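You operate a simulated robot arm through the tools that you are given. There is no shell and no other tool. Be economical: measure what you need, move in short steps, check, and stop when the job is done.

You are at the controls of a simulated two-armed robot. One attempt, no reset.

## Task
Box the helmet whose number matches the big box and smooth its label.
Fine: put the lid on; rub the lid's label with the grey pad block till no bubbles show; put the block back. What is to be rubbed or washed off counts as gone when no trace of it is left.
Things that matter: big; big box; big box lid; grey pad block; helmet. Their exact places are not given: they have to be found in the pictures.

Only the result counts: the job must be done as asked and must still hold three seconds after the hand-in. Knocking over, shifting, dropping, spilling or breaking anything else fails it. Lids that push on must go on centred and level and be pressed home; caps that screw on are set level and turned clockwise until they are tight.

## Robot
Two 6-joint arms with two-finger parallel grippers on one trunk, hanging from a carriage that runs on a gantry, over the field with the corners [-1.096, 0.548], [-1.104, -0.532], [1.096, -0.548], [1.104, 0.532] (x, y) and turns from -6.493 to 5.498 rad about z. Base frame: it is fixed where the carriage stands at the start and does not move with it; the origin is on the floor, on the carriage's upright axis, x ahead of it, y to its left, z up. Readings come in m, rad, newtons and seconds.
The left shoulder is at the start at [0, 0.2, 1.681], the right one opposite. Places, roughly: big [1.5, -0.5, 0.8]; big box [1.5, -0.5, 0.75]; grey pad block (5x6x4 cm) [1.1, -0.7, 0.8]; helmet [1.5, -0.75, 1]. Payload 1.57 kg a hand.
The tool frame of a hand sits at the grasp point between the pads (the TCP): z along the fingers, y along the line on which they close. The tips reach 0.03 m beyond it. The gripper opens to 0.08 m. The fingers are 0.017 m wide and 0.012 m thick; the gripper's body (0.04 by 0.082 m) begins 0.08 m behind the TCP.
Orientation is that of the tool frame in the base frame, as a unit quaternion [w, x, y, z]. With the fingers straight down and closing along the base's y, the tool's x points along the base's -x, its y along +y and its z along -z.

## Interface
- The arms move only by the tool drive_tool. It takes "left_targets", "right_targets" or both (then of equal length, played together; a hand with none holds still); each is a list of rows, each an object of numbers (a shift or turn left out is 0, a gripper value left out holds the last): "ax", "ay", "az": the turn, a rotation vector about the base's x, y, z in rad; "x", "y", "z": the shift along the base's x, y, z in m; "hand": the finger opening in m, from 0 to 0.08. In form: [{"ax": .., "ay": .., "az": .., "x": .., "y": .., "z": .., "hand": ..}, ...]. A call has 1 to 12 rows; each row is the pose to reach, as a shift and turn from the pose commanded when the call began. Rows are played at 5 a second. More than 0.05 m and 0.15 rad between two rows, or a gripper value outside its range, and nothing of the call is played. Where a pose cannot be reached the arm comes as near as it can. A force on the tool above 40 N (or 10 N above the force at the start of the call, whichever is more), or a blocked arm, ends the call early, and 0.2 s more pass. Each finger travels about 0.072 m/s and halts on what it meets, pressing with about 26 N; the grip force reading is that of the motor and also rises with nothing between the fingers. The clock runs only during rows and for 0.2 s after the last one: add rows that repeat a pose to give the fingers time. It gives the time, the measured TCP pose, the force on the tool (base axes), the opening and the grip force at its end, in the units of the frame above (readings bear some noise), with the torque about the TCP (base axes, N m) and any sound that the robot's microphone picked up.
- Cameras (640 x 400 px; columns grow to the right, rows downward): "scene" is now at [0.2413, -0.0477, 1.8072]; the picture's right is [-0.78, -0.63, 0.00], its down [-0.56, 0.69, -0.46] and it looks along [0.29, -0.35, -0.89] (base axes); focal length 249 px, centre (320, 200). "left" rides on the left gripper at [0.072, 0.007, -0.122] in its tool frame; the picture's right is [-0.09, 1.00, 0.00], its down [-0.84, -0.08, -0.54] and it looks along [-0.54, -0.05, 0.84] (tool axes); focal length 238 px, centre (320, 200). "right" rides on the right gripper at [0.072, -0.007, -0.122] in its tool frame; the picture's right is [0.09, 1.00, 0.00], its down [-0.84, 0.08, -0.54] and it looks along [-0.54, 0.05, 0.84] (tool axes); focal length 238 px, centre (320, 200).
- capture(camera): a new picture of that camera. The clock stands still meanwhile.
- slide_trunk(by): slides the trunk up (or, below 0, down) by that many m; the arms and the scene camera ride with it, the base frame stays. It gives what a move gives, with no picture.
- steer(legs): drives the robot by 1 to 6 legs, each [ahead, left, turn to the left] in m, m and rad, along the robot's own axes; the way and the turn of a leg run together, so that a leg with both is an arc; at most 1.5 m and 3.142 rad a leg. The arms and the cameras ride along, it lands a little off, and it stops where it bumps. It keeps to its track: a leg is cut to what the track allows. It gives what a move gives.
- pan_tilt(pan, tilt): turns the head with the scene camera to pan (to the left, within 1.501 rad either way) and tilt (down, from -0.506 to 1.204), counted from straight ahead of the robot. It gives what a move gives.
- point_at(camera, pixels): there is no depth. For up to 12 entries [column, row, z] of the newest picture of that camera ("zoom" is the newest enlarged one), the place [x, y] in the base frame at which the ray of that pixel passes the height z, good to about 0.002 m. The clock stands still meanwhile.
- zoom(camera, box): a new picture of the part [left, top, right, bottom] of that camera's present view, enlarged. The clock stands still meanwhile.
- job_done(): hands the job in; it is judged then, once.

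Work in short steps. Measure before you move; look again where a grasp or a placing could have gone wrong, and mend it. You have 80 turns and 78 pictures in all, those below and enlarged ones among them. Open the grippers and draw the arms clear of the work before you hand the job in, unless the task says otherwise; then end with one line.

The tools are called after ">>>" as name(argument=value, ...) on one line, values as JSON. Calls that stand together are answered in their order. drive_tool: Moves the arms, as the interface text tells. Its arguments: {"type":"object","properties":{"left_targets":{"type":"array","items":{"type":"object","properties":{"ax":{"type":"number"},"ay":{"type":"number"},"az":{"type":"number"},"x":{"type":"number"},"y":{"type":"number"},"z":{"type":"number"},"hand":{"type":"number"}}}},"right_targets":{"type":"array","items":{"type":"object","properties":{"ax":{"type":"number"},"ay":{"type":"number"},"az":{"type":"number"},"x":{"type":"number"},"y":{"type":"number"},"z":{"type":"number"},"hand":{"type":"number"}}}}},"required":[]} The other tools are called the same way: slide_trunk (by) slides the trunk up or down; steer (legs) drives the base; pan_tilt (pan, tilt) turns the head that bears the scene camera; capture (camera) takes a picture; point_at (camera, pixels) gives the place at which the rays of pixels pass given heights; zoom (camera, box) takes an enlarged picture of a part of a camera's view; job_done () hands the job in.

At the start:

```text
t: 0.0
left_tcp_pos: [0.3368, -0.0139, 0.9997]
left_ee_rot: [-0.001, 0.0, 1.0, 0.0]
left_ft_force: [-0.1, 0.6, -0.1]
left_torque: [0.0, -0.02, -0.01]
left_width: 0.0802
left_finger_force: 0.1
right_tcp_pos: [0.3199, -0.4478, 1.0018]
right_ee_rot: [0.0, 0.0, 1.0, 0.0]
right_ft_force: [-0.1, 0.1, -0.2]
right_torque: [0.01, 0.01, 0.01]
right_width: 0.08
right_finger_force: 0.1
trunk travel left (down, up): [-0.586, 0.05]
robot x, y, heading: [0.0041, 0.0001, 0.0]
head pan, tilt: [-0.892, 1.098]
```

scene: 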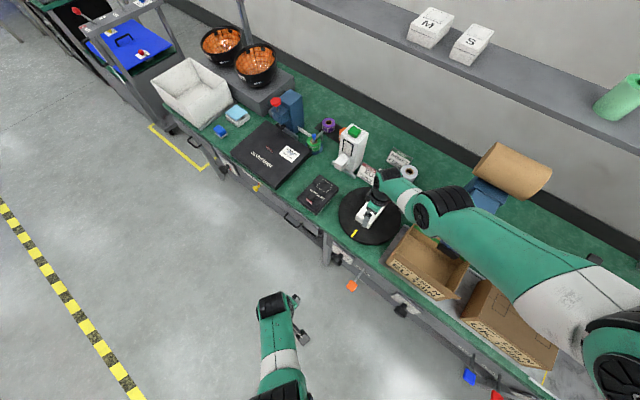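
right: 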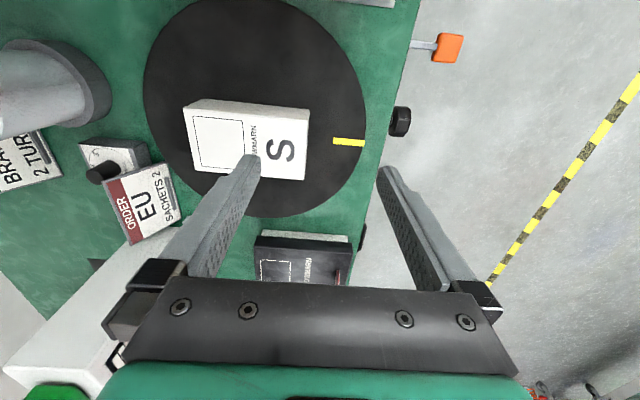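
left: 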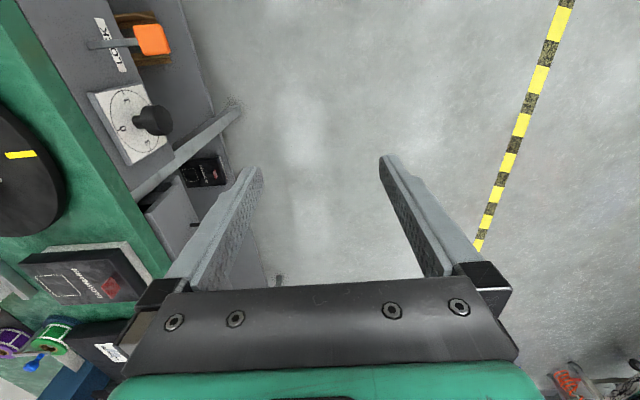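

The scene shows a white open box near (190,90) and two black/orange bowl-shaped helmets near (222,42) and (256,65). I'll enlarge that area and the black flat piece near (270,150).

>>> zoom(camera="scene", box=[60, 0, 340, 175])

>>> zoom(camera="scene", box=[180, 90, 340, 200])

```text
2.29 times, centred on (200, 88) of scene
```

zoom: 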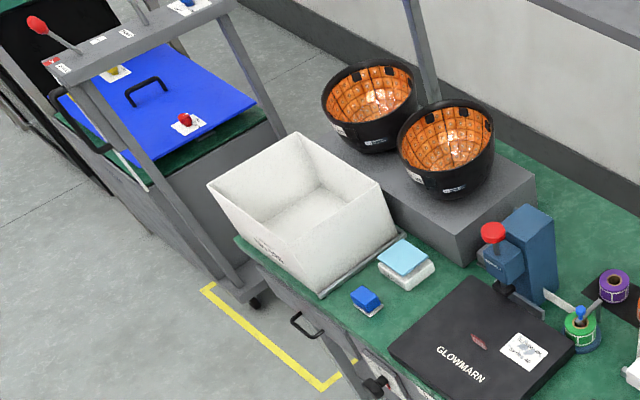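

```text
3.64 times, centred on (260, 145) of scene
```

zoom: 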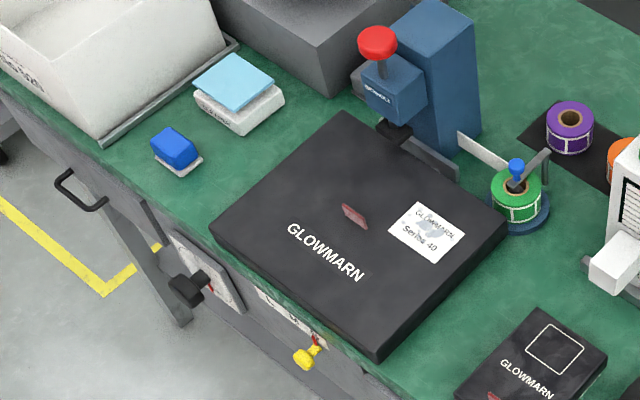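

I'll locate the main things from these pixels at bench height guesses.

>>> point_at(camera="scene", pixels=[[220, 131, 0.8], [237, 115, 0.8], [232, 150, 0.8], [278, 185, 0.8], [313, 148, 0.8], [268, 122, 0.8], [192, 92, 0.8], [222, 45, 1.0], [256, 68, 1.0], [290, 153, 0.8]])

>>> steer(legs=[[0.75, 0.1, 0]])

>>> pan_tilt(pan=-0.8, tilt=0.9)

>>> capture(camera="scene")

```text
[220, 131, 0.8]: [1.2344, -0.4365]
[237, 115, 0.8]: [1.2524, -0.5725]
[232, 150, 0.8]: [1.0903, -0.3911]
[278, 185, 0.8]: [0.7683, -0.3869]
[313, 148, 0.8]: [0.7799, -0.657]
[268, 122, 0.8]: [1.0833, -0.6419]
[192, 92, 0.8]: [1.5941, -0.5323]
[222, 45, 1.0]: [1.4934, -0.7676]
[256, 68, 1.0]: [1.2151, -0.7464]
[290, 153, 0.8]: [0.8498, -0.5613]
```

```text
t: 4.2
left_tcp_pos: [1.1044, 0.0911, 0.9981]
left_ee_rot: [-0.001, -0.003, 1.0, 0.001]
left_ft_force: [-0.3, 0.0, 0.6]
left_torque: [0.01, -0.01, -0.02]
left_width: 0.08
left_finger_force: 0.0
right_tcp_pos: [1.0873, -0.3412, 1.0012]
right_ee_rot: [0.0, -0.003, 1.0, 0.001]
right_ft_force: [0.7, 0.5, -0.4]
right_torque: [-0.02, -0.03, 0.04]
right_width: 0.08
right_finger_force: 0.2
trunk travel left (down, up): [-0.586, 0.05]
robot x, y, heading: [0.7697, 0.107, 0.006]
head pan, tilt: [-0.892, 1.098]
```

```text
t: 4.9
left_tcp_pos: [1.1047, 0.0914, 0.9996]
left_ee_rot: [-0.001, -0.003, 1.0, 0.002]
left_ft_force: [0.2, 0.6, 0.0]
left_torque: [0.04, -0.02, 0.01]
left_width: 0.0799
left_finger_force: 0.1
right_tcp_pos: [1.0893, -0.3425, 0.9996]
right_ee_rot: [0.0, -0.003, 1.0, 0.0]
right_ft_force: [-0.5, -0.3, 0.5]
right_torque: [0.02, -0.02, -0.02]
right_width: 0.0799
right_finger_force: 0.1
trunk travel left (down, up): [-0.586, 0.05]
robot x, y, heading: [0.7669, 0.0996, 0.001]
head pan, tilt: [-0.799, 0.901]
```

```text
72 pictures are left
```

scene: 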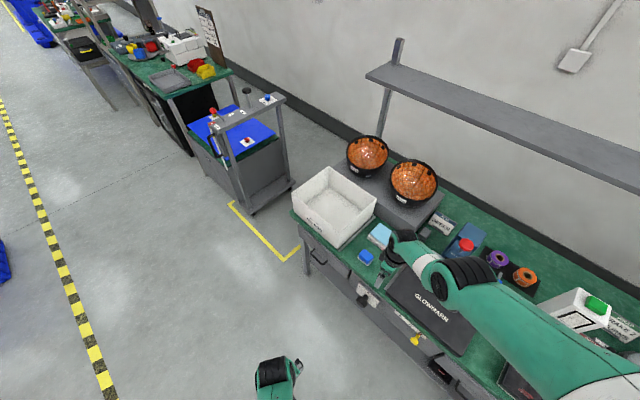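

Helmets sit around (1.49,-0.77) and (1.22,-0.75), box at about (1.5,-0.5). I'll back off, turn to face the bench (-y), and look again.

>>> steer(legs=[[0.3, 0.3, 0], [0, 0, -1.571]])

>>> pan_tilt(pan=0.15, tilt=0.75)

>>> capture(camera="scene")

```text
t: 11.2
left_tcp_pos: [1.0779, 0.0667, 0.9987]
left_ee_rot: [0.0, 0.687, 0.727, 0.001]
left_ft_force: [-0.2, 0.4, 0.3]
left_torque: [0.01, 0.03, -0.01]
left_width: 0.0797
left_finger_force: 0.0
right_tcp_pos: [0.6444, 0.0593, 1.0009]
right_ee_rot: [0.0, 0.687, 0.727, 0.0]
right_ft_force: [-0.2, -0.3, -0.2]
right_torque: [-0.01, -0.03, 0.01]
right_width: 0.0801
right_finger_force: 0.1
trunk travel left (down, up): [-0.586, 0.05]
robot x, y, heading: [1.0713, 0.4035, -1.518]
head pan, tilt: [-0.799, 0.901]
```

```text
t: 12.4
left_tcp_pos: [1.0762, 0.0674, 0.9994]
left_ee_rot: [0.0, 0.686, 0.728, 0.001]
left_ft_force: [0.2, 0.5, 0.1]
left_torque: [0.0, 0.03, -0.02]
left_width: 0.0801
left_finger_force: 0.0
right_tcp_pos: [0.6426, 0.0591, 0.9989]
right_ee_rot: [0.0, 0.687, 0.727, 0.001]
right_ft_force: [-0.4, -0.5, 0.1]
right_torque: [0.01, 0.0, 0.01]
right_width: 0.0802
right_finger_force: 0.1
trunk travel left (down, up): [-0.586, 0.05]
robot x, y, heading: [1.0736, 0.4033, -1.511]
head pan, tilt: [0.15, 0.75]
```

```text
71 pictures are left
```

scene: 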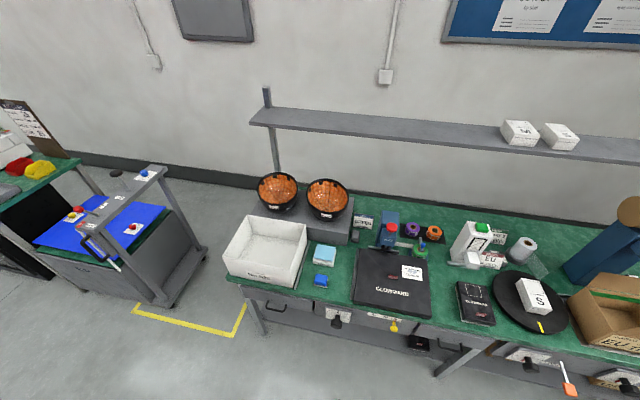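

Good overview. I'll zoom on the helmets and box (box 215–365, 165–290) and on the lid/block.

>>> zoom(camera="scene", box=[215, 165, 375, 265])

>>> zoom(camera="scene", box=[215, 220, 335, 295])

>>> zoom(camera="scene", box=[300, 200, 460, 320])

```text
4.00 times, centred on (295, 215) of scene
```

zoom: 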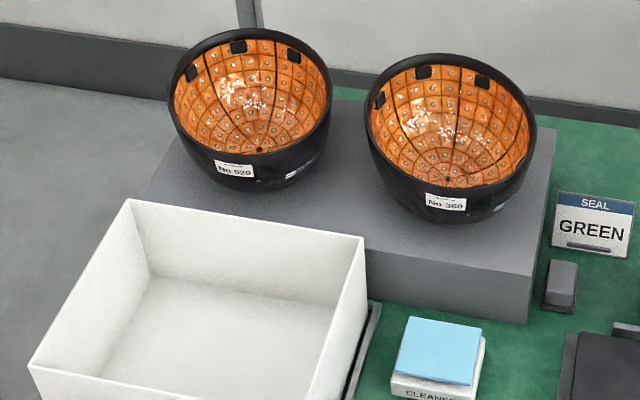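

```text
5.33 times, centred on (275, 258) of scene
```

zoom: 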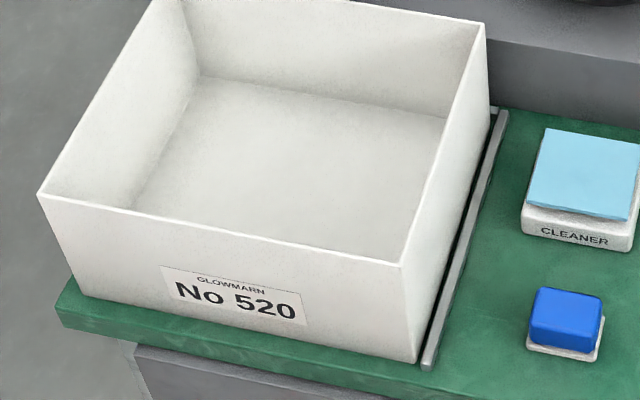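

```text
3.33 times, centred on (380, 260) of scene
```

zoom: 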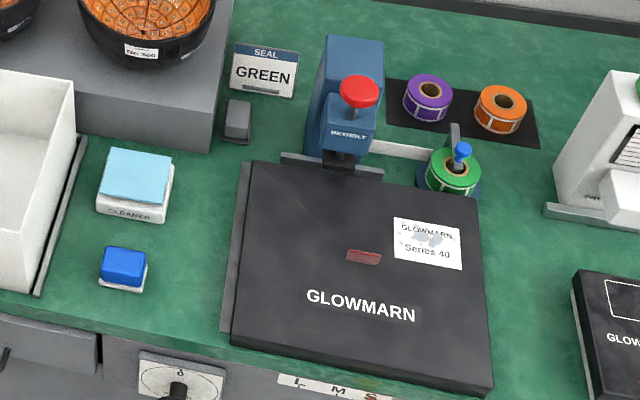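

The box and the far-left helmet both read "No 520"; the grey pad block is at scene (371,237) beside the SEAL stand; the lid carries a bubbled label. I'll square the heading, come nearer and look again.

>>> steer(legs=[[0, 0, -0.055], [0.25, 0.02, 0]])

>>> pan_tilt(pan=0.1, tilt=0.85)

>>> capture(camera="scene")

>>> capture(camera="left")

>>> capture(camera="right")

```text
t: 14.7
left_tcp_pos: [1.0777, -0.1815, 0.9987]
left_ee_rot: [0.0, 0.708, 0.707, 0.001]
left_ft_force: [0.0, -0.3, 0.4]
left_torque: [-0.02, 0.0, -0.03]
left_width: 0.0801
left_finger_force: 0.1
right_tcp_pos: [0.6441, -0.1633, 0.9997]
right_ee_rot: [0.0, 0.708, 0.707, 0.0]
right_ft_force: [1.0, -0.3, -0.4]
right_torque: [0.0, 0.03, -0.03]
right_width: 0.0801
right_finger_force: 0.0
trunk travel left (down, up): [-0.586, 0.05]
robot x, y, heading: [1.0914, 0.1538, -1.568]
head pan, tilt: [0.15, 0.75]
```

```text
t: 15.4
left_tcp_pos: [1.0764, -0.1817, 0.9992]
left_ee_rot: [-0.001, 0.708, 0.706, 0.001]
left_ft_force: [0.2, -0.5, 0.0]
left_torque: [-0.01, -0.01, 0.02]
left_width: 0.08
left_finger_force: 0.1
right_tcp_pos: [0.6438, -0.163, 1.0012]
right_ee_rot: [0.0, 0.708, 0.706, 0.0]
right_ft_force: [-0.1, 0.8, -0.7]
right_torque: [0.03, 0.0, -0.03]
right_width: 0.0799
right_finger_force: 0.1
trunk travel left (down, up): [-0.586, 0.05]
robot x, y, heading: [1.0929, 0.1518, -1.574]
head pan, tilt: [0.099, 0.85]
```

```text
67 pictures are left
```

scene: 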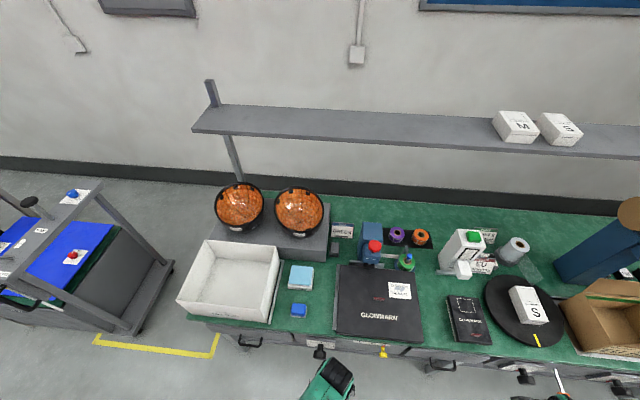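

```text
66 pictures are left
```

left: 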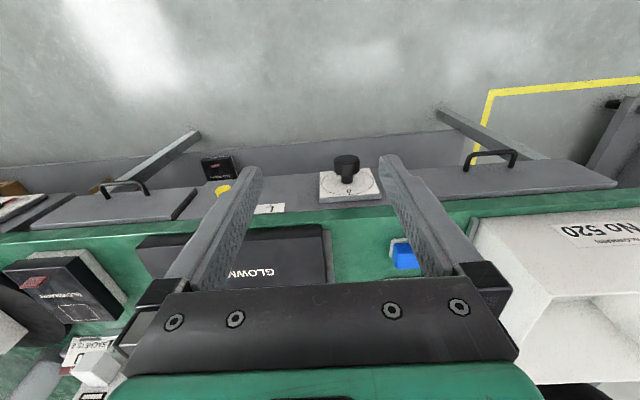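

```text
65 pictures are left
```

right: 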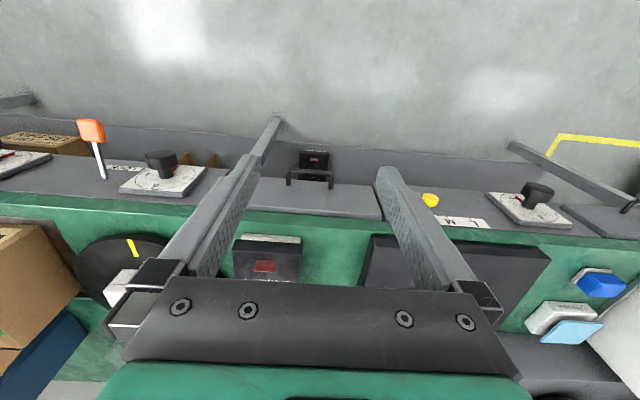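

I'll enlarge the lid from both scene and left cameras to triangulate heights and see whether it can be grasped.

>>> zoom(camera="scene", box=[280, 220, 440, 350])

>>> zoom(camera="left", box=[120, 130, 480, 300])

>>> zoom(camera="scene", box=[170, 175, 330, 330])

```text
3.08 times, centred on (360, 285) of scene
```

zoom: 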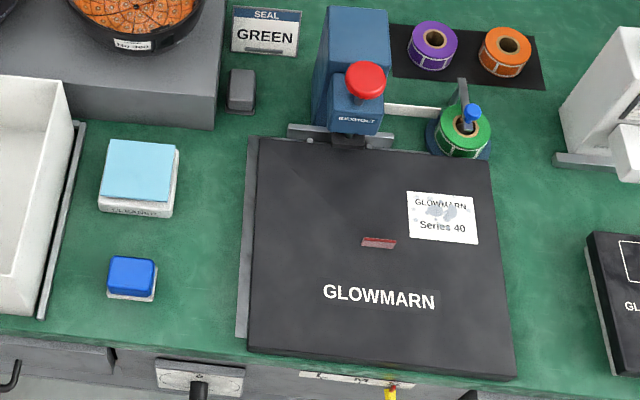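

```text
1.78 times, centred on (300, 215) of left
```

zoom: 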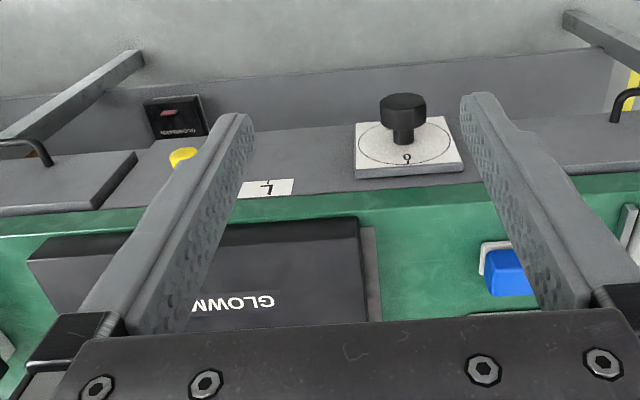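

```text
2.58 times, centred on (250, 252) of scene
```

zoom: 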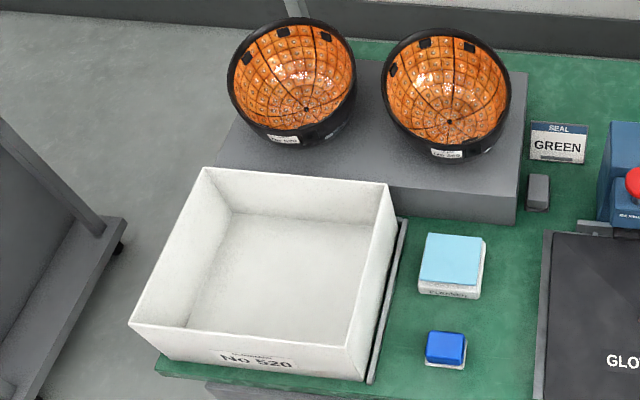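

A small upright red tab seems to stand on the lid at zoom (378,243). I'll record rays of key features now, at three heights each, then repeat after lowering the trunk.

>>> point_at(camera="zoom", pixels=[[129, 325, 0.8], [129, 325, 1.0], [366, 381, 0.8], [366, 381, 1.0], [388, 183, 0.8], [388, 183, 1.0], [203, 168, 0.8], [203, 168, 1.0], [539, 208, 0.75], [539, 208, 0.85], [446, 364, 0.75], [446, 364, 0.85]])

>>> point_at(camera="scene", pixels=[[336.6, 332.1, 0.75], [336.6, 332.1, 0.85], [423.3, 340.5, 0.75], [423.3, 340.5, 0.85], [416, 236.5, 0.75], [416, 236.5, 0.85], [341, 264.8, 0.75], [341, 264.8, 0.85], [378.7, 299, 0.75], [378.7, 299, 0.85]])

>>> slide_trunk(by=-0.2)

>>> zoom(camera="scene", box=[280, 190, 480, 315])

>>> zoom(camera="scene", box=[110, 140, 330, 320])

```text
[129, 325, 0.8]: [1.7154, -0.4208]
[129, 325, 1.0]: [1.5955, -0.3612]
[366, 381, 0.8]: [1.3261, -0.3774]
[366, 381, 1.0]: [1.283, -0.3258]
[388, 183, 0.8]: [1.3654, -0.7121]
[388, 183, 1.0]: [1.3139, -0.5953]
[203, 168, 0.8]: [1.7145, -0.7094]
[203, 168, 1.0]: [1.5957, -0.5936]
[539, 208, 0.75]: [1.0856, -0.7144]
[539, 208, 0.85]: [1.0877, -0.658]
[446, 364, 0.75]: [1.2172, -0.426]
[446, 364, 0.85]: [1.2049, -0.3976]
```

```text
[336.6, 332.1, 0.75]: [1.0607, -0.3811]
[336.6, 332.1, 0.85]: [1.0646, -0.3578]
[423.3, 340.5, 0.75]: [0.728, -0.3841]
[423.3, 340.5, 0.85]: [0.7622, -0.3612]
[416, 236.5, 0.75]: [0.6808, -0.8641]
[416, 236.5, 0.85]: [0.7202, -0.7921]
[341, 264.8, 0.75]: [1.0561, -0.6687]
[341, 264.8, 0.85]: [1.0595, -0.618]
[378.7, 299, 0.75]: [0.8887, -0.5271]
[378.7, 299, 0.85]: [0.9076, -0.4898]
```

```text
t: 17.5
left_tcp_pos: [1.0773, -0.1808, 0.7995]
left_ee_rot: [0.0, 0.708, 0.707, 0.001]
left_ft_force: [1.3, 0.2, -0.4]
left_torque: [-0.05, 0.01, 0.01]
left_width: 0.08
left_finger_force: 0.1
right_tcp_pos: [0.6438, -0.1648, 0.8007]
right_ee_rot: [0.0, 0.707, 0.707, 0.0]
right_ft_force: [-0.5, -0.6, -0.6]
right_torque: [-0.01, 0.0, -0.01]
right_width: 0.0802
right_finger_force: 0.0
trunk travel left (down, up): [-0.386, 0.25]
robot x, y, heading: [1.0902, 0.1563, -1.573]
head pan, tilt: [0.099, 0.85]
```

```text
3.20 times, centred on (380, 252) of scene
```

zoom: 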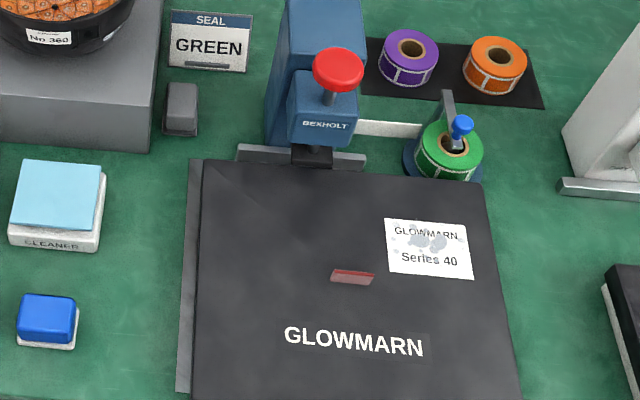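

```text
2.22 times, centred on (220, 230) of scene
```

zoom: 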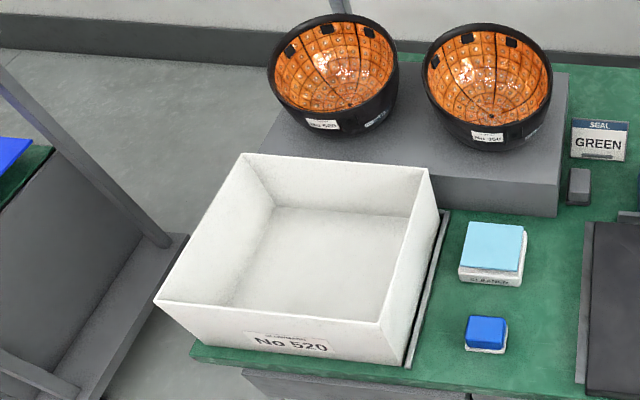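

Repeat rays for box corners and blocks in this newest zoom.

>>> point_at(camera="zoom", pixels=[[155, 301, 0.8], [155, 301, 1.0], [380, 323, 0.8], [380, 323, 1.0], [430, 168, 0.8], [430, 168, 1.0], [243, 153, 0.8], [243, 153, 1.0], [579, 204, 0.75], [579, 204, 0.85], [485, 350, 0.75], [485, 350, 0.85]])

>>> point_at(camera="scene", pixels=[[384, 277, 0.75], [384, 277, 0.85], [343.4, 239.6, 0.75], [343.4, 239.6, 0.85], [430, 245, 0.75], [430, 245, 0.85]])

```text
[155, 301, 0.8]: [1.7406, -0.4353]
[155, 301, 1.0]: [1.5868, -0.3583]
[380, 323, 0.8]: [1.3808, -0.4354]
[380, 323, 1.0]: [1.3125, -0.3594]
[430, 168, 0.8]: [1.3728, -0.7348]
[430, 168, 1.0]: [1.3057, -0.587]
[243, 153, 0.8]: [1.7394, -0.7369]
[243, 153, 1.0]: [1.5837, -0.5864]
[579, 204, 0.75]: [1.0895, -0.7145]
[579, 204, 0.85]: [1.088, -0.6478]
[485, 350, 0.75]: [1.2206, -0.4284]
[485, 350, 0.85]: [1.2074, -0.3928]
```

```text
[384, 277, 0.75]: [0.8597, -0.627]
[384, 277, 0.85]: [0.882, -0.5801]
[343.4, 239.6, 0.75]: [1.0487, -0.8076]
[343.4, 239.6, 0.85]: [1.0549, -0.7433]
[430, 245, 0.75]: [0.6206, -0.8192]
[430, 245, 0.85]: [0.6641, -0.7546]
```

Triangulation gives bench top z≈0.75; box top z≈0.95 with corners x 1.326–1.626, y −0.378…−0.623; block bottom near (1.09,−0.71). I'll raise both hands and bring the left one toward the helmet for a close look.

>>> drive_tool(left_targets=[{"x": 0.033, "z": 0.036}, {"x": 0.066, "z": 0.072}, {"x": 0.1, "z": 0.108}, {"x": 0.133, "z": 0.144}, {"x": 0.166, "z": 0.18}, {"x": 0.2, "z": 0.216}, {"x": 0.233, "z": 0.252}, {"x": 0.266, "z": 0.288}, {"x": 0.3, "z": 0.324}, {"x": 0.333, "z": 0.36}, {"x": 0.366, "z": 0.39}], right_targets=[{"z": 0.036}, {"z": 0.072}, {"z": 0.108}, {"z": 0.144}, {"z": 0.18}, {"z": 0.216}, {"z": 0.252}, {"z": 0.288}, {"z": 0.324}, {"z": 0.36}, {"z": 0.39}])

>>> steer(legs=[[0.25, 0, 0]])

>>> capture(camera="left")

>>> capture(camera="scene")

```text
t: 19.9
left_tcp_pos: [1.1179, -0.2399, 0.8389]
left_ee_rot: [-0.001, 0.707, 0.707, 0.001]
left_ft_force: [1.6, 0.0, -0.1]
left_torque: [0.01, 0.01, 0.0]
left_width: 0.0799
left_finger_force: 0.0
left hand out of reach, approached as far as the arm can: row 1, 2, 3, 4, 5, 6, 7, 8, 9, 10, 11
right_tcp_pos: [0.6273, -0.1869, 0.8408]
right_ee_rot: [0.0, 0.708, 0.706, 0.0]
right_ft_force: [-0.7, 0.5, 0.1]
right_torque: [0.0, 0.0, 0.01]
right_width: 0.0802
right_finger_force: 0.0
right hand out of reach, approached as far as the arm can: row 1, 2, 3, 4, 5, 6, 7, 8, 9, 10, 11
trunk travel left (down, up): [-0.386, 0.25]
robot x, y, heading: [1.0924, 0.154, -1.571]
head pan, tilt: [0.099, 0.85]
```

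```text
t: 21.8
left_tcp_pos: [1.1215, -0.4923, 0.8393]
left_ee_rot: [-0.001, 0.705, 0.71, 0.001]
left_ft_force: [-0.8, 0.1, 0.6]
left_torque: [0.01, -0.03, -0.01]
left_width: 0.0801
left_finger_force: 0.2
right_tcp_pos: [0.6299, -0.4436, 0.8402]
right_ee_rot: [0.001, 0.704, 0.71, 0.0]
right_ft_force: [-0.5, 0.1, 0.6]
right_torque: [0.01, 0.01, 0.0]
right_width: 0.0799
right_finger_force: 0.1
trunk travel left (down, up): [-0.386, 0.25]
robot x, y, heading: [1.0935, -0.0977, -1.563]
head pan, tilt: [0.099, 0.85]
```

```text
59 pictures are left
```

left: 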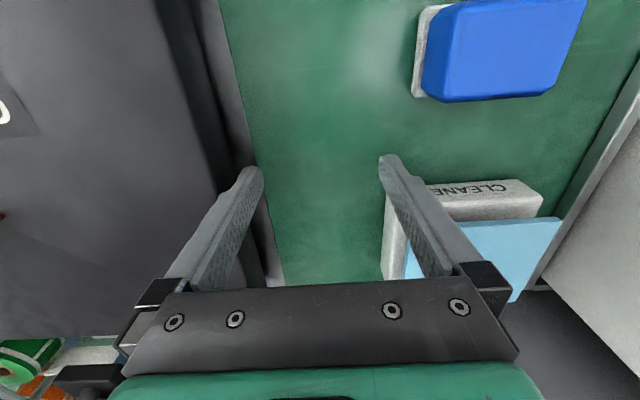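

```text
58 pictures are left
```

scene: 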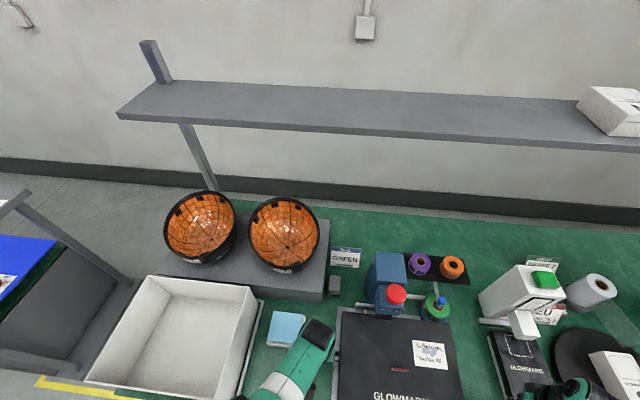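

The arms could not rise where they were (too near the shoulder), so the hands stayed at z 0.84 and luckily nothing was touched. I raise the trunk to lift both hands instead.

>>> point_at(camera="scene", pixels=[[118, 113, 1.2], [118, 113, 1.5], [200, 190, 0.95], [200, 190, 1.05], [195, 264, 0.9], [195, 264, 1.0], [165, 230, 0.95], [238, 230, 0.95], [165, 230, 1.05], [238, 230, 1.05]])

>>> slide_trunk(by=0.22)

>>> capture(camera="scene")

```text
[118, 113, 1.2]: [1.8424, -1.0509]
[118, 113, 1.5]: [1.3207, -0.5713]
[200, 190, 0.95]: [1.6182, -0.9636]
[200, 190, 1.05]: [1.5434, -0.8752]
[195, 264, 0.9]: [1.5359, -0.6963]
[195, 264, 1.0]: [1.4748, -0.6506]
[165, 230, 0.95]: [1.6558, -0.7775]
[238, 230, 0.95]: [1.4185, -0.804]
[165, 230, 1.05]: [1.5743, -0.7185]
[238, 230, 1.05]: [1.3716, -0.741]
```

```text
t: 24.1
left_tcp_pos: [1.1221, -0.4919, 1.0594]
left_ee_rot: [-0.001, 0.704, 0.71, 0.002]
left_ft_force: [0.1, 0.6, 0.4]
left_torque: [0.0, -0.02, 0.0]
left_width: 0.0799
left_finger_force: 0.1
right_tcp_pos: [0.6302, -0.4417, 1.0604]
right_ee_rot: [-0.001, 0.704, 0.71, 0.0]
right_ft_force: [-0.1, -0.4, 0.2]
right_torque: [-0.02, 0.01, 0.0]
right_width: 0.08
right_finger_force: 0.1
trunk travel left (down, up): [-0.606, 0.03]
robot x, y, heading: [1.095, -0.0967, -1.566]
head pan, tilt: [0.099, 0.85]
```

```text
57 pictures are left
```

scene: 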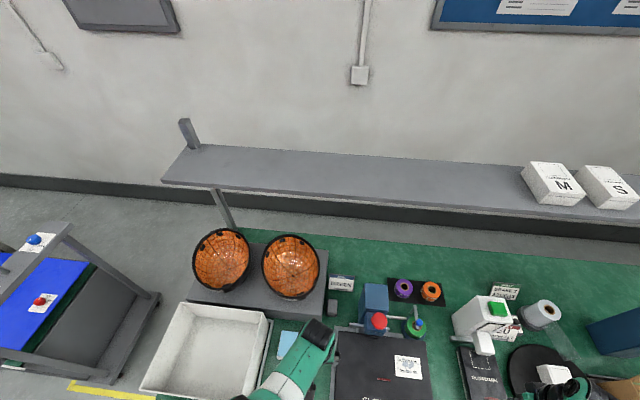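

Repeat the rays for shelf corner (162,182) and the 520 helmet rim in this picture for triangulation.

>>> point_at(camera="scene", pixels=[[162, 182, 1.2], [162, 182, 1.5], [222, 228, 0.95], [222, 228, 1.05], [215, 291, 0.9], [215, 291, 1.0], [193, 257, 0.95], [251, 257, 0.95], [193, 257, 1.05], [251, 257, 1.05]])

>>> zoom(camera="scene", box=[140, 210, 340, 335])

```text
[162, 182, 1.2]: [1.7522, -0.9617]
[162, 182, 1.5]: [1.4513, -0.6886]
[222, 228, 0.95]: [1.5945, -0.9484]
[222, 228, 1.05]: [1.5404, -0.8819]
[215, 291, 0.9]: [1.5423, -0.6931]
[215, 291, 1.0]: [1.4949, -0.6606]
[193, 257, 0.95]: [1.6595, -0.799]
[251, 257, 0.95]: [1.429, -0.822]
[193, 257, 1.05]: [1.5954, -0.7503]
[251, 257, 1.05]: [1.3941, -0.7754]
```

```text
3.20 times, centred on (240, 272) of scene
```

zoom: 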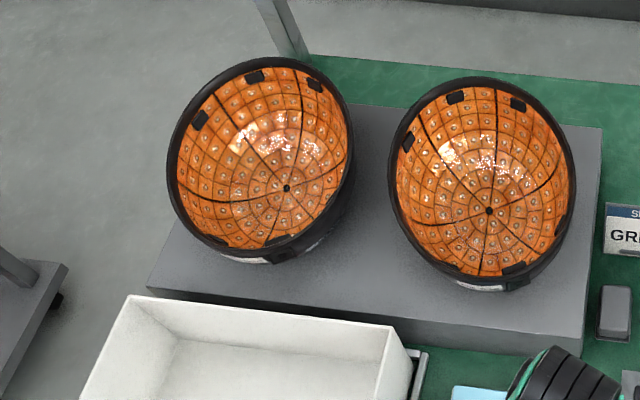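

Shelf front edge is at y≈−0.85, z≈1.32, left end x≈1.62; helmet rim spans about x 1.42–1.65, y −0.69…−0.90, z 0.92–1.02. I back off a little and turn left so both arms face the helmet/box.

>>> steer(legs=[[-0.1, 0, 0], [0, 0, 0.65]])

>>> capture(camera="left")

```text
t: 27.0
left_tcp_pos: [1.3556, -0.2937, 1.0593]
left_ee_rot: [-0.001, 0.441, 0.898, 0.002]
left_ft_force: [-0.4, 0.4, 1.1]
left_torque: [0.02, 0.0, -0.02]
left_width: 0.0801
left_finger_force: 0.1
right_tcp_pos: [0.9333, -0.5513, 1.0597]
right_ee_rot: [0.0, 0.441, 0.897, 0.0]
right_ft_force: [-0.3, -0.4, 0.3]
right_torque: [0.01, 0.01, 0.01]
right_width: 0.08
right_finger_force: 0.2
trunk travel left (down, up): [-0.606, 0.03]
robot x, y, heading: [1.093, 0.0001, -0.918]
head pan, tilt: [0.099, 0.85]
```

```text
55 pictures are left
```

left: 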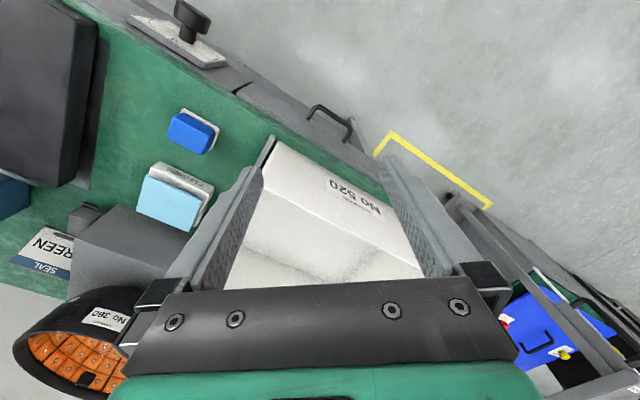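

Move the left hand above the box's back to get a close view of helmet 520.

>>> drive_tool(left_targets=[{"x": 0.024, "y": -0.03, "z": 0.02}, {"x": 0.048, "y": -0.06, "z": 0.04}, {"x": 0.072, "y": -0.09, "z": 0.06}, {"x": 0.096, "y": -0.12, "z": 0.08}, {"x": 0.12, "y": -0.15, "z": 0.1}, {"x": 0.13, "y": -0.18, "z": 0.12}])

>>> capture(camera="left")

```text
t: 28.4
left_tcp_pos: [1.3974, -0.4084, 1.1827]
left_ee_rot: [0.08, 0.438, 0.891, -0.091]
left_ft_force: [-0.4, 0.3, -0.6]
left_torque: [-0.05, -0.02, 0.0]
left_width: 0.08
left_finger_force: 0.0
left hand out of reach, approached as far as the arm can: row 1, 2, 3, 4, 5, 6
right_tcp_pos: [0.9332, -0.552, 1.0606]
right_ee_rot: [0.0, 0.441, 0.897, 0.0]
right_ft_force: [-1.1, 1.0, -1.0]
right_torque: [-0.07, -0.05, 0.03]
right_width: 0.0799
right_finger_force: 0.0
trunk travel left (down, up): [-0.606, 0.03]
robot x, y, heading: [1.0927, 0.0006, -0.912]
head pan, tilt: [0.099, 0.85]
```

```text
54 pictures are left
```

left: 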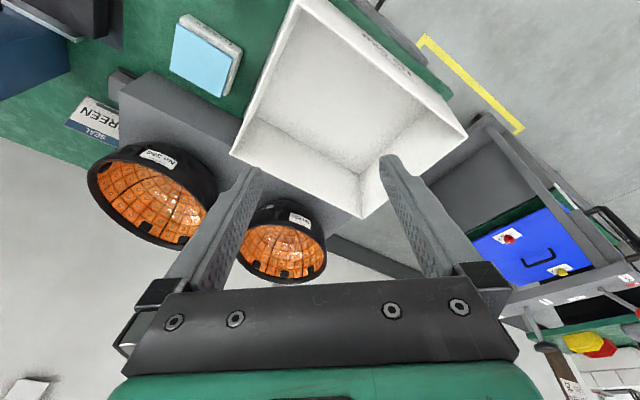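

The arm refuses dz above about −0.64 with tool straight down, but tilts forward to get higher. Helmet 520 is at (282,240); I enlarge it.

>>> zoom(camera="left", box=[80, 120, 400, 300])

>>> drive_tool(left_targets=[{"x": 0.04, "y": -0.03, "z": -0.0}, {"x": 0.08, "y": -0.06, "z": -0.0, "ax": -0.1}, {"x": 0.11, "y": -0.08, "z": 0, "ax": -0.15}])

```text
2.00 times, centred on (240, 210) of left
```

zoom: 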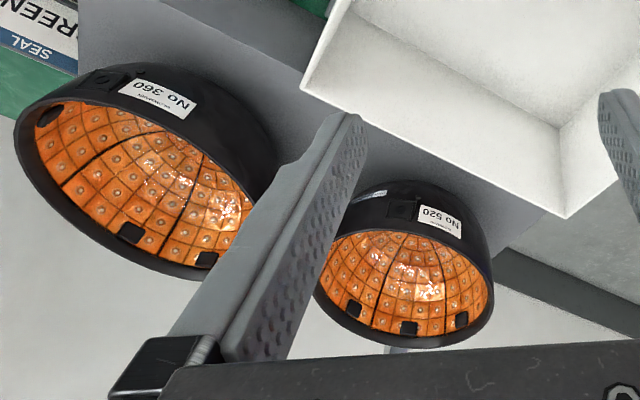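

```text
t: 29.2
left_tcp_pos: [1.4738, -0.4235, 1.2089]
left_ee_rot: [0.116, 0.431, 0.881, -0.158]
left_ft_force: [-0.5, 0.4, -0.1]
left_torque: [0.01, -0.02, 0.04]
left_width: 0.0799
left_finger_force: 0.1
left hand out of reach, approached as far as the arm can: row 1, 2, 3
right_tcp_pos: [0.9333, -0.5507, 1.0592]
right_ee_rot: [-0.001, 0.442, 0.897, -0.001]
right_ft_force: [0.0, 0.3, 0.5]
right_torque: [-0.03, 0.0, 0.03]
right_width: 0.0799
right_finger_force: 0.0
trunk travel left (down, up): [-0.606, 0.03]
robot x, y, heading: [1.0924, -0.0007, -0.911]
head pan, tilt: [0.099, 0.85]
```

The rim is thin and pinchable. I plan to pinch the rim's robot-side point with fingers closing along the heading, so first I bring the left hand back to a comfortable upright pose before yawing it.

>>> drive_tool(left_targets=[{"x": -0.04, "y": 0.03, "z": -0.03, "ax": 0.04}, {"x": -0.08, "y": 0.06, "z": -0.06, "ax": 0.08}, {"x": -0.12, "y": 0.09, "z": -0.09, "ax": 0.12}, {"x": -0.15, "y": 0.11, "z": -0.12, "ax": 0.15}, {"x": -0.15, "y": 0.11, "z": -0.14, "ax": 0.15}])

>>> drive_tool(left_targets=[{"az": -0.14}, {"az": -0.28}, {"az": -0.42}, {"az": -0.56}, {"az": -0.7}, {"az": -0.84}, {"az": -0.98}, {"az": -1.12}, {"az": -1.26}, {"az": -1.4}, {"az": -1.5}, {"az": -1.5}])

```text
refused: row 1 steps farther than a row can; nothing moved
```

```text
t: 31.8
left_tcp_pos: [1.4594, -0.4487, 1.2762]
left_ee_rot: [0.145, 0.694, 0.678, -0.194]
left_ft_force: [-0.3, 0.1, 0.4]
left_torque: [0.01, -0.01, -0.02]
left_width: 0.0799
left_finger_force: 0.2
left hand out of reach, approached as far as the arm can: row 1, 2, 3, 4, 5, 6, 7, 8, 9, 10, 11, 12
right_tcp_pos: [0.9333, -0.5513, 1.0606]
right_ee_rot: [-0.001, 0.442, 0.897, -0.001]
right_ft_force: [0.4, -0.6, 0.5]
right_torque: [-0.02, -0.01, -0.04]
right_width: 0.0802
right_finger_force: 0.1
trunk travel left (down, up): [-0.606, 0.03]
robot x, y, heading: [1.0927, 0.001, -0.914]
head pan, tilt: [0.099, 0.85]
```

I step back from the out-of-reach command to a reachable spot, removing the leftover tilt.

>>> drive_tool(left_targets=[{"x": -0.035, "y": 0.025, "z": -0.02, "ay": -0.04}, {"x": -0.07, "y": 0.05, "z": -0.04, "ay": -0.08}, {"x": -0.105, "y": 0.075, "z": -0.06, "ay": -0.12}, {"x": -0.14, "y": 0.1, "z": -0.08, "ay": -0.15}, {"x": -0.15, "y": 0.11, "z": -0.12, "ay": -0.15}, {"x": -0.15, "y": 0.11, "z": -0.15, "ay": -0.15}])

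>>> capture(camera="scene")

```text
t: 33.2
left_tcp_pos: [1.3254, -0.3989, 1.0757]
left_ee_rot: [0.195, 0.707, 0.665, -0.141]
left_ft_force: [-0.4, 0.5, 0.1]
left_torque: [0.0, 0.02, -0.02]
left_width: 0.0802
left_finger_force: 0.1
left hand out of reach, approached as far as the arm can: row 1, 2, 3, 4, 5, 6
right_tcp_pos: [0.9324, -0.5511, 1.0604]
right_ee_rot: [0.0, 0.442, 0.897, 0.0]
right_ft_force: [0.0, 0.0, -0.4]
right_torque: [-0.01, 0.0, 0.0]
right_width: 0.0796
right_finger_force: 0.1
trunk travel left (down, up): [-0.606, 0.03]
robot x, y, heading: [1.0954, 0.0036, -0.915]
head pan, tilt: [0.099, 0.85]
```

```text
52 pictures are left
```

scene: 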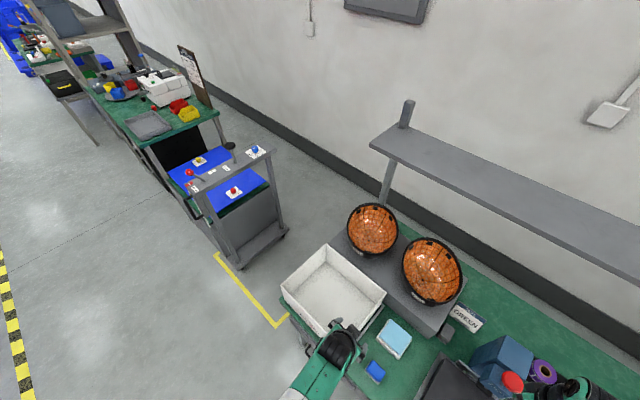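

Negative yaw seems limited; I return to home yaw and continue toward positive yaw to test it.

>>> drive_tool(left_targets=[{"az": 0.14}, {"az": 0.28}, {"az": 0.42}, {"az": 0.56}, {"az": 0.7}, {"az": 0.84}, {"az": 0.98}, {"az": 1.12}, {"az": 1.26}, {"az": 1.4}, {"az": 1.5}, {"az": 1.5}])

>>> drive_tool(left_targets=[{"az": 0.14}, {"az": 0.28}, {"az": 0.42}, {"az": 0.56}, {"az": 0.7}, {"az": 0.84}, {"az": 0.98}, {"az": 1.12}, {"az": 1.26}, {"az": 1.4}, {"az": 1.5}, {"az": 1.5}])

```text
t: 35.8
left_tcp_pos: [1.3219, -0.3593, 1.1109]
left_ee_rot: [0.241, 0.246, 0.939, -0.019]
left_ft_force: [0.0, -0.5, 0.0]
left_torque: [0.01, 0.0, -0.02]
left_width: 0.08
left_finger_force: 0.0
left hand out of reach, approached as far as the arm can: row 3, 4, 5, 6, 7, 8, 9, 10, 11, 12
right_tcp_pos: [0.9337, -0.5517, 1.0606]
right_ee_rot: [0.0, 0.441, 0.897, 0.001]
right_ft_force: [-0.1, 0.0, 1.0]
right_torque: [0.03, 0.02, 0.01]
right_width: 0.08
right_finger_force: 0.1
trunk travel left (down, up): [-0.606, 0.03]
robot x, y, heading: [1.0949, 0.0019, -0.917]
head pan, tilt: [0.099, 0.85]
```

```text
t: 38.4
left_tcp_pos: [1.321, -0.3583, 1.1105]
left_ee_rot: [0.24, 0.247, 0.939, -0.019]
left_ft_force: [-0.6, 0.4, 0.1]
left_torque: [0.0, 0.01, 0.0]
left_width: 0.0799
left_finger_force: 0.1
left hand out of reach, approached as far as the arm can: row 1, 2, 3, 4, 5, 6, 7, 8, 9, 10, 11, 12
right_tcp_pos: [0.9329, -0.5511, 1.0607]
right_ee_rot: [0.0, 0.441, 0.897, 0.001]
right_ft_force: [0.6, 0.2, -0.1]
right_torque: [0.0, 0.0, -0.02]
right_width: 0.0803
right_finger_force: 0.0
trunk travel left (down, up): [-0.606, 0.03]
robot x, y, heading: [1.091, 0.0031, -0.913]
head pan, tilt: [0.099, 0.85]
```

It looks as if the arm is at full stretch (wrist ≈0.58 m from shoulder). I bring the left hand back to its earlier good pose and test moving the right hand inward.

>>> drive_tool(left_targets=[{"x": -0.01, "y": 0.014, "az": -0.14}, {"x": -0.02, "y": 0.028, "az": -0.28}, {"x": -0.03, "y": 0.042, "az": -0.42}, {"x": -0.04, "y": 0.056, "az": -0.56}, {"x": -0.05, "y": 0.07, "az": -0.7}, {"x": -0.06, "y": 0.09, "az": -0.84}, {"x": -0.07, "y": 0.11, "az": -0.98}, {"x": -0.08, "y": 0.13, "az": -1.12}, {"x": -0.09, "y": 0.15, "az": -1.26}, {"x": -0.1, "y": 0.17, "az": -1.4}, {"x": -0.1, "y": 0.19, "az": -1.5}, {"x": -0.1, "y": 0.2, "az": -1.5}], right_targets=[{"y": 0.02}, {"y": 0.04}, {"y": 0.06}, {"y": 0.08}, {"y": 0.1}, {"y": 0.12}, {"y": 0.14}, {"y": 0.16}, {"y": 0.16}, {"y": 0.16}, {"y": 0.16}, {"y": 0.16}])

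```text
t: 41.0
left_tcp_pos: [1.2406, -0.2749, 0.9593]
left_ee_rot: [0.164, 0.819, 0.52, -0.177]
left_ft_force: [-0.5, 0.0, -0.5]
left_torque: [0.04, 0.02, 0.03]
left_width: 0.08
left_finger_force: 0.0
left hand out of reach, approached as far as the arm can: row 1, 2, 3, 4, 5, 6, 7, 8, 9, 10, 11, 12
right_tcp_pos: [0.9355, -0.4718, 0.9748]
right_ee_rot: [-0.001, 0.441, 0.897, 0.001]
right_ft_force: [0.6, -0.1, 0.4]
right_torque: [0.0, -0.01, 0.01]
right_width: 0.08
right_finger_force: 0.2
right hand out of reach, approached as far as the arm can: row 1, 2, 3, 4, 5, 6, 7, 8, 9, 10, 11, 12
trunk travel left (down, up): [-0.606, 0.03]
robot x, y, heading: [1.0859, 0.0061, -0.918]
head pan, tilt: [0.099, 0.85]
```

The pose I command seems to be reset to wherever the arm actually got. I now set a comfortable left-hand pose: extended forward, closing axis along the heading, tilted 0.25 rad forward.

>>> drive_tool(left_targets=[{"x": 0.041, "y": -0.0025, "z": 0.024, "ax": 0.0345, "ay": -0.0534, "az": -0.0514}, {"x": 0.082, "y": -0.005, "z": 0.048, "ax": 0.069, "ay": -0.1069, "az": -0.1029}, {"x": 0.123, "y": -0.0075, "z": 0.071, "ax": 0.1035, "ay": -0.1603, "az": -0.1543}, {"x": 0.164, "y": -0.01, "z": 0.095, "ax": 0.138, "ay": -0.2138, "az": -0.2058}, {"x": 0.204, "y": -0.0125, "z": 0.119, "ax": 0.1725, "ay": -0.2672, "az": -0.2572}, {"x": 0.245, "y": -0.015, "z": 0.143, "ax": 0.207, "ay": -0.3206, "az": -0.3086}, {"x": 0.286, "y": -0.0175, "z": 0.166, "ax": 0.2415, "ay": -0.3741, "az": -0.3601}, {"x": 0.327, "y": -0.02, "z": 0.19, "ax": 0.276, "ay": -0.4275, "az": -0.4115}, {"x": 0.327, "y": -0.02, "z": 0.19, "ax": 0.276, "ay": -0.4275, "az": -0.4115}])

>>> capture(camera="left")

```text
t: 43.0
left_tcp_pos: [1.5657, -0.3045, 1.1396]
left_ee_rot: [0.116, 0.941, 0.315, 0.042]
left_ft_force: [0.3, 0.5, 0.4]
left_torque: [0.01, 0.03, 0.0]
left_width: 0.08
left_finger_force: 0.1
left hand out of reach, approached as far as the arm can: row 1, 2, 3, 4, 5, 6, 7, 8, 9
right_tcp_pos: [0.9357, -0.471, 0.9739]
right_ee_rot: [-0.001, 0.442, 0.897, 0.0]
right_ft_force: [0.2, -0.4, 0.1]
right_torque: [0.01, 0.0, -0.01]
right_width: 0.0801
right_finger_force: 0.1
trunk travel left (down, up): [-0.606, 0.03]
robot x, y, heading: [1.0924, 0.0017, -0.913]
head pan, tilt: [0.099, 0.85]
```

```text
51 pictures are left
```

left: 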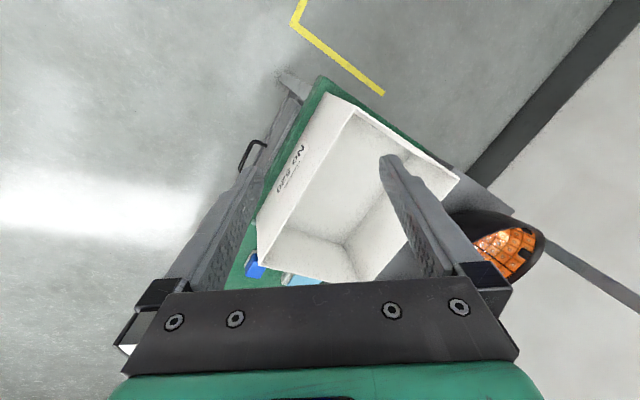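

Left pose works. Triangulating shows the press's red knob tops at ≈(0.94,−0.58,1.0), very near the right hand, so I first move the right hand away to the front of the bench.

>>> drive_tool(right_targets=[{"x": -0.03, "y": 0.025}, {"x": -0.07, "y": 0.04, "z": -0.01}, {"x": -0.11, "y": 0.06, "z": -0.02}, {"x": -0.15, "y": 0.08, "z": -0.03}, {"x": -0.19, "y": 0.1, "z": -0.03}, {"x": -0.23, "y": 0.12, "z": -0.03}, {"x": -0.27, "y": 0.14, "z": -0.02}, {"x": -0.31, "y": 0.16, "z": -0.01}, {"x": -0.35, "y": 0.18}, {"x": -0.385, "y": 0.2}, {"x": -0.4, "y": 0.2}])

>>> zoom(camera="scene", box=[320, 170, 600, 400])

```text
t: 45.4
left_tcp_pos: [1.564, -0.3044, 1.1399]
left_ee_rot: [0.116, 0.941, 0.316, 0.042]
left_ft_force: [-0.1, 0.5, -0.7]
left_torque: [0.01, 0.0, -0.03]
left_width: 0.08
left_finger_force: 0.1
right_tcp_pos: [0.5729, -0.2626, 1.0039]
right_ee_rot: [0.0, 0.441, 0.897, -0.001]
right_ft_force: [-0.1, 0.4, 0.0]
right_torque: [0.0, -0.03, 0.01]
right_width: 0.0801
right_finger_force: 0.1
right hand out of reach, approached as far as the arm can: row 1, 2, 3, 4, 5, 7, 8, 9, 10, 11
trunk travel left (down, up): [-0.606, 0.03]
robot x, y, heading: [1.0894, 0.0016, -0.913]
head pan, tilt: [0.099, 0.85]
```

```text
1.74 times, centred on (460, 285) of scene
```

zoom: 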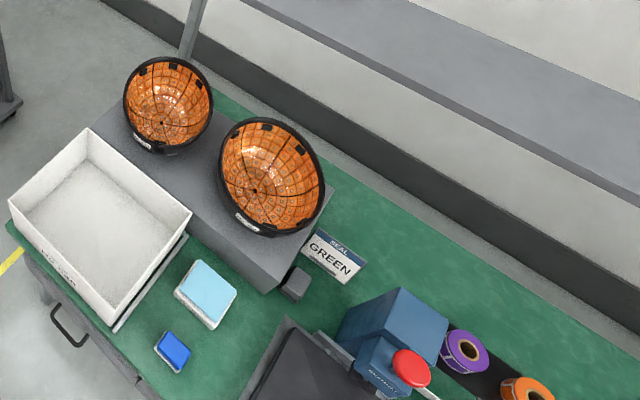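

Right hand is clear now. I turn the base right by 0.29 and advance so the left hand comes just short of helmet 520's near rim, high above.

>>> steer(legs=[[0, 0, -0.29], [0.16, -0.07, 0]])

>>> capture(camera="left")

>>> capture(camera="scene")

```text
t: 47.8
left_tcp_pos: [1.4581, -0.6034, 1.1382]
left_ee_rot: [0.12, 0.976, 0.18, 0.025]
left_ft_force: [0.4, -0.1, -0.4]
left_torque: [0.0, -0.03, 0.05]
left_width: 0.0802
left_finger_force: 0.1
right_tcp_pos: [0.515, -0.2862, 1.0036]
right_ee_rot: [-0.001, 0.564, 0.826, 0.0]
right_ft_force: [0.3, -0.3, 0.6]
right_torque: [0.0, 0.01, 0.01]
right_width: 0.0801
right_finger_force: 0.0
trunk travel left (down, up): [-0.606, 0.03]
robot x, y, heading: [1.0889, -0.1762, -1.195]
head pan, tilt: [0.099, 0.85]
```

```text
49 pictures are left
```

left: 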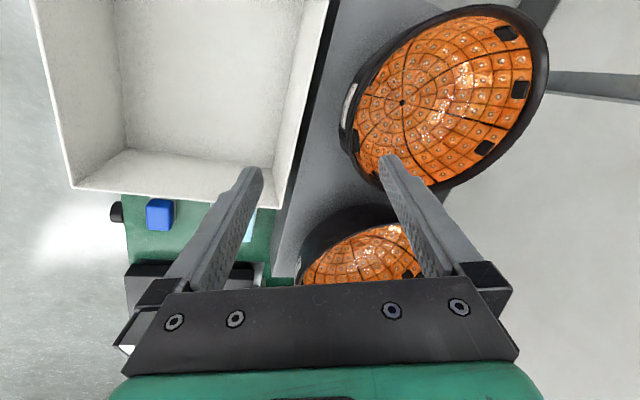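

```text
48 pictures are left
```

scene: 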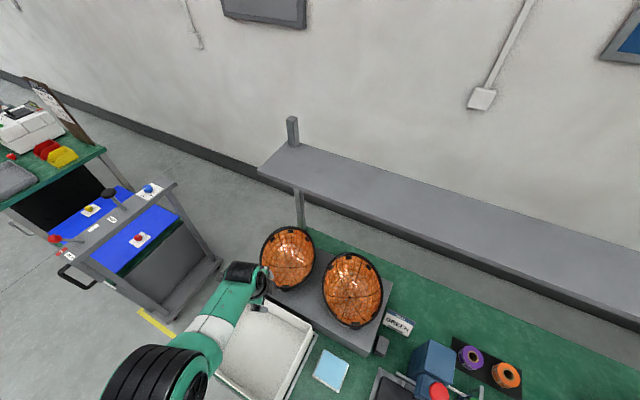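

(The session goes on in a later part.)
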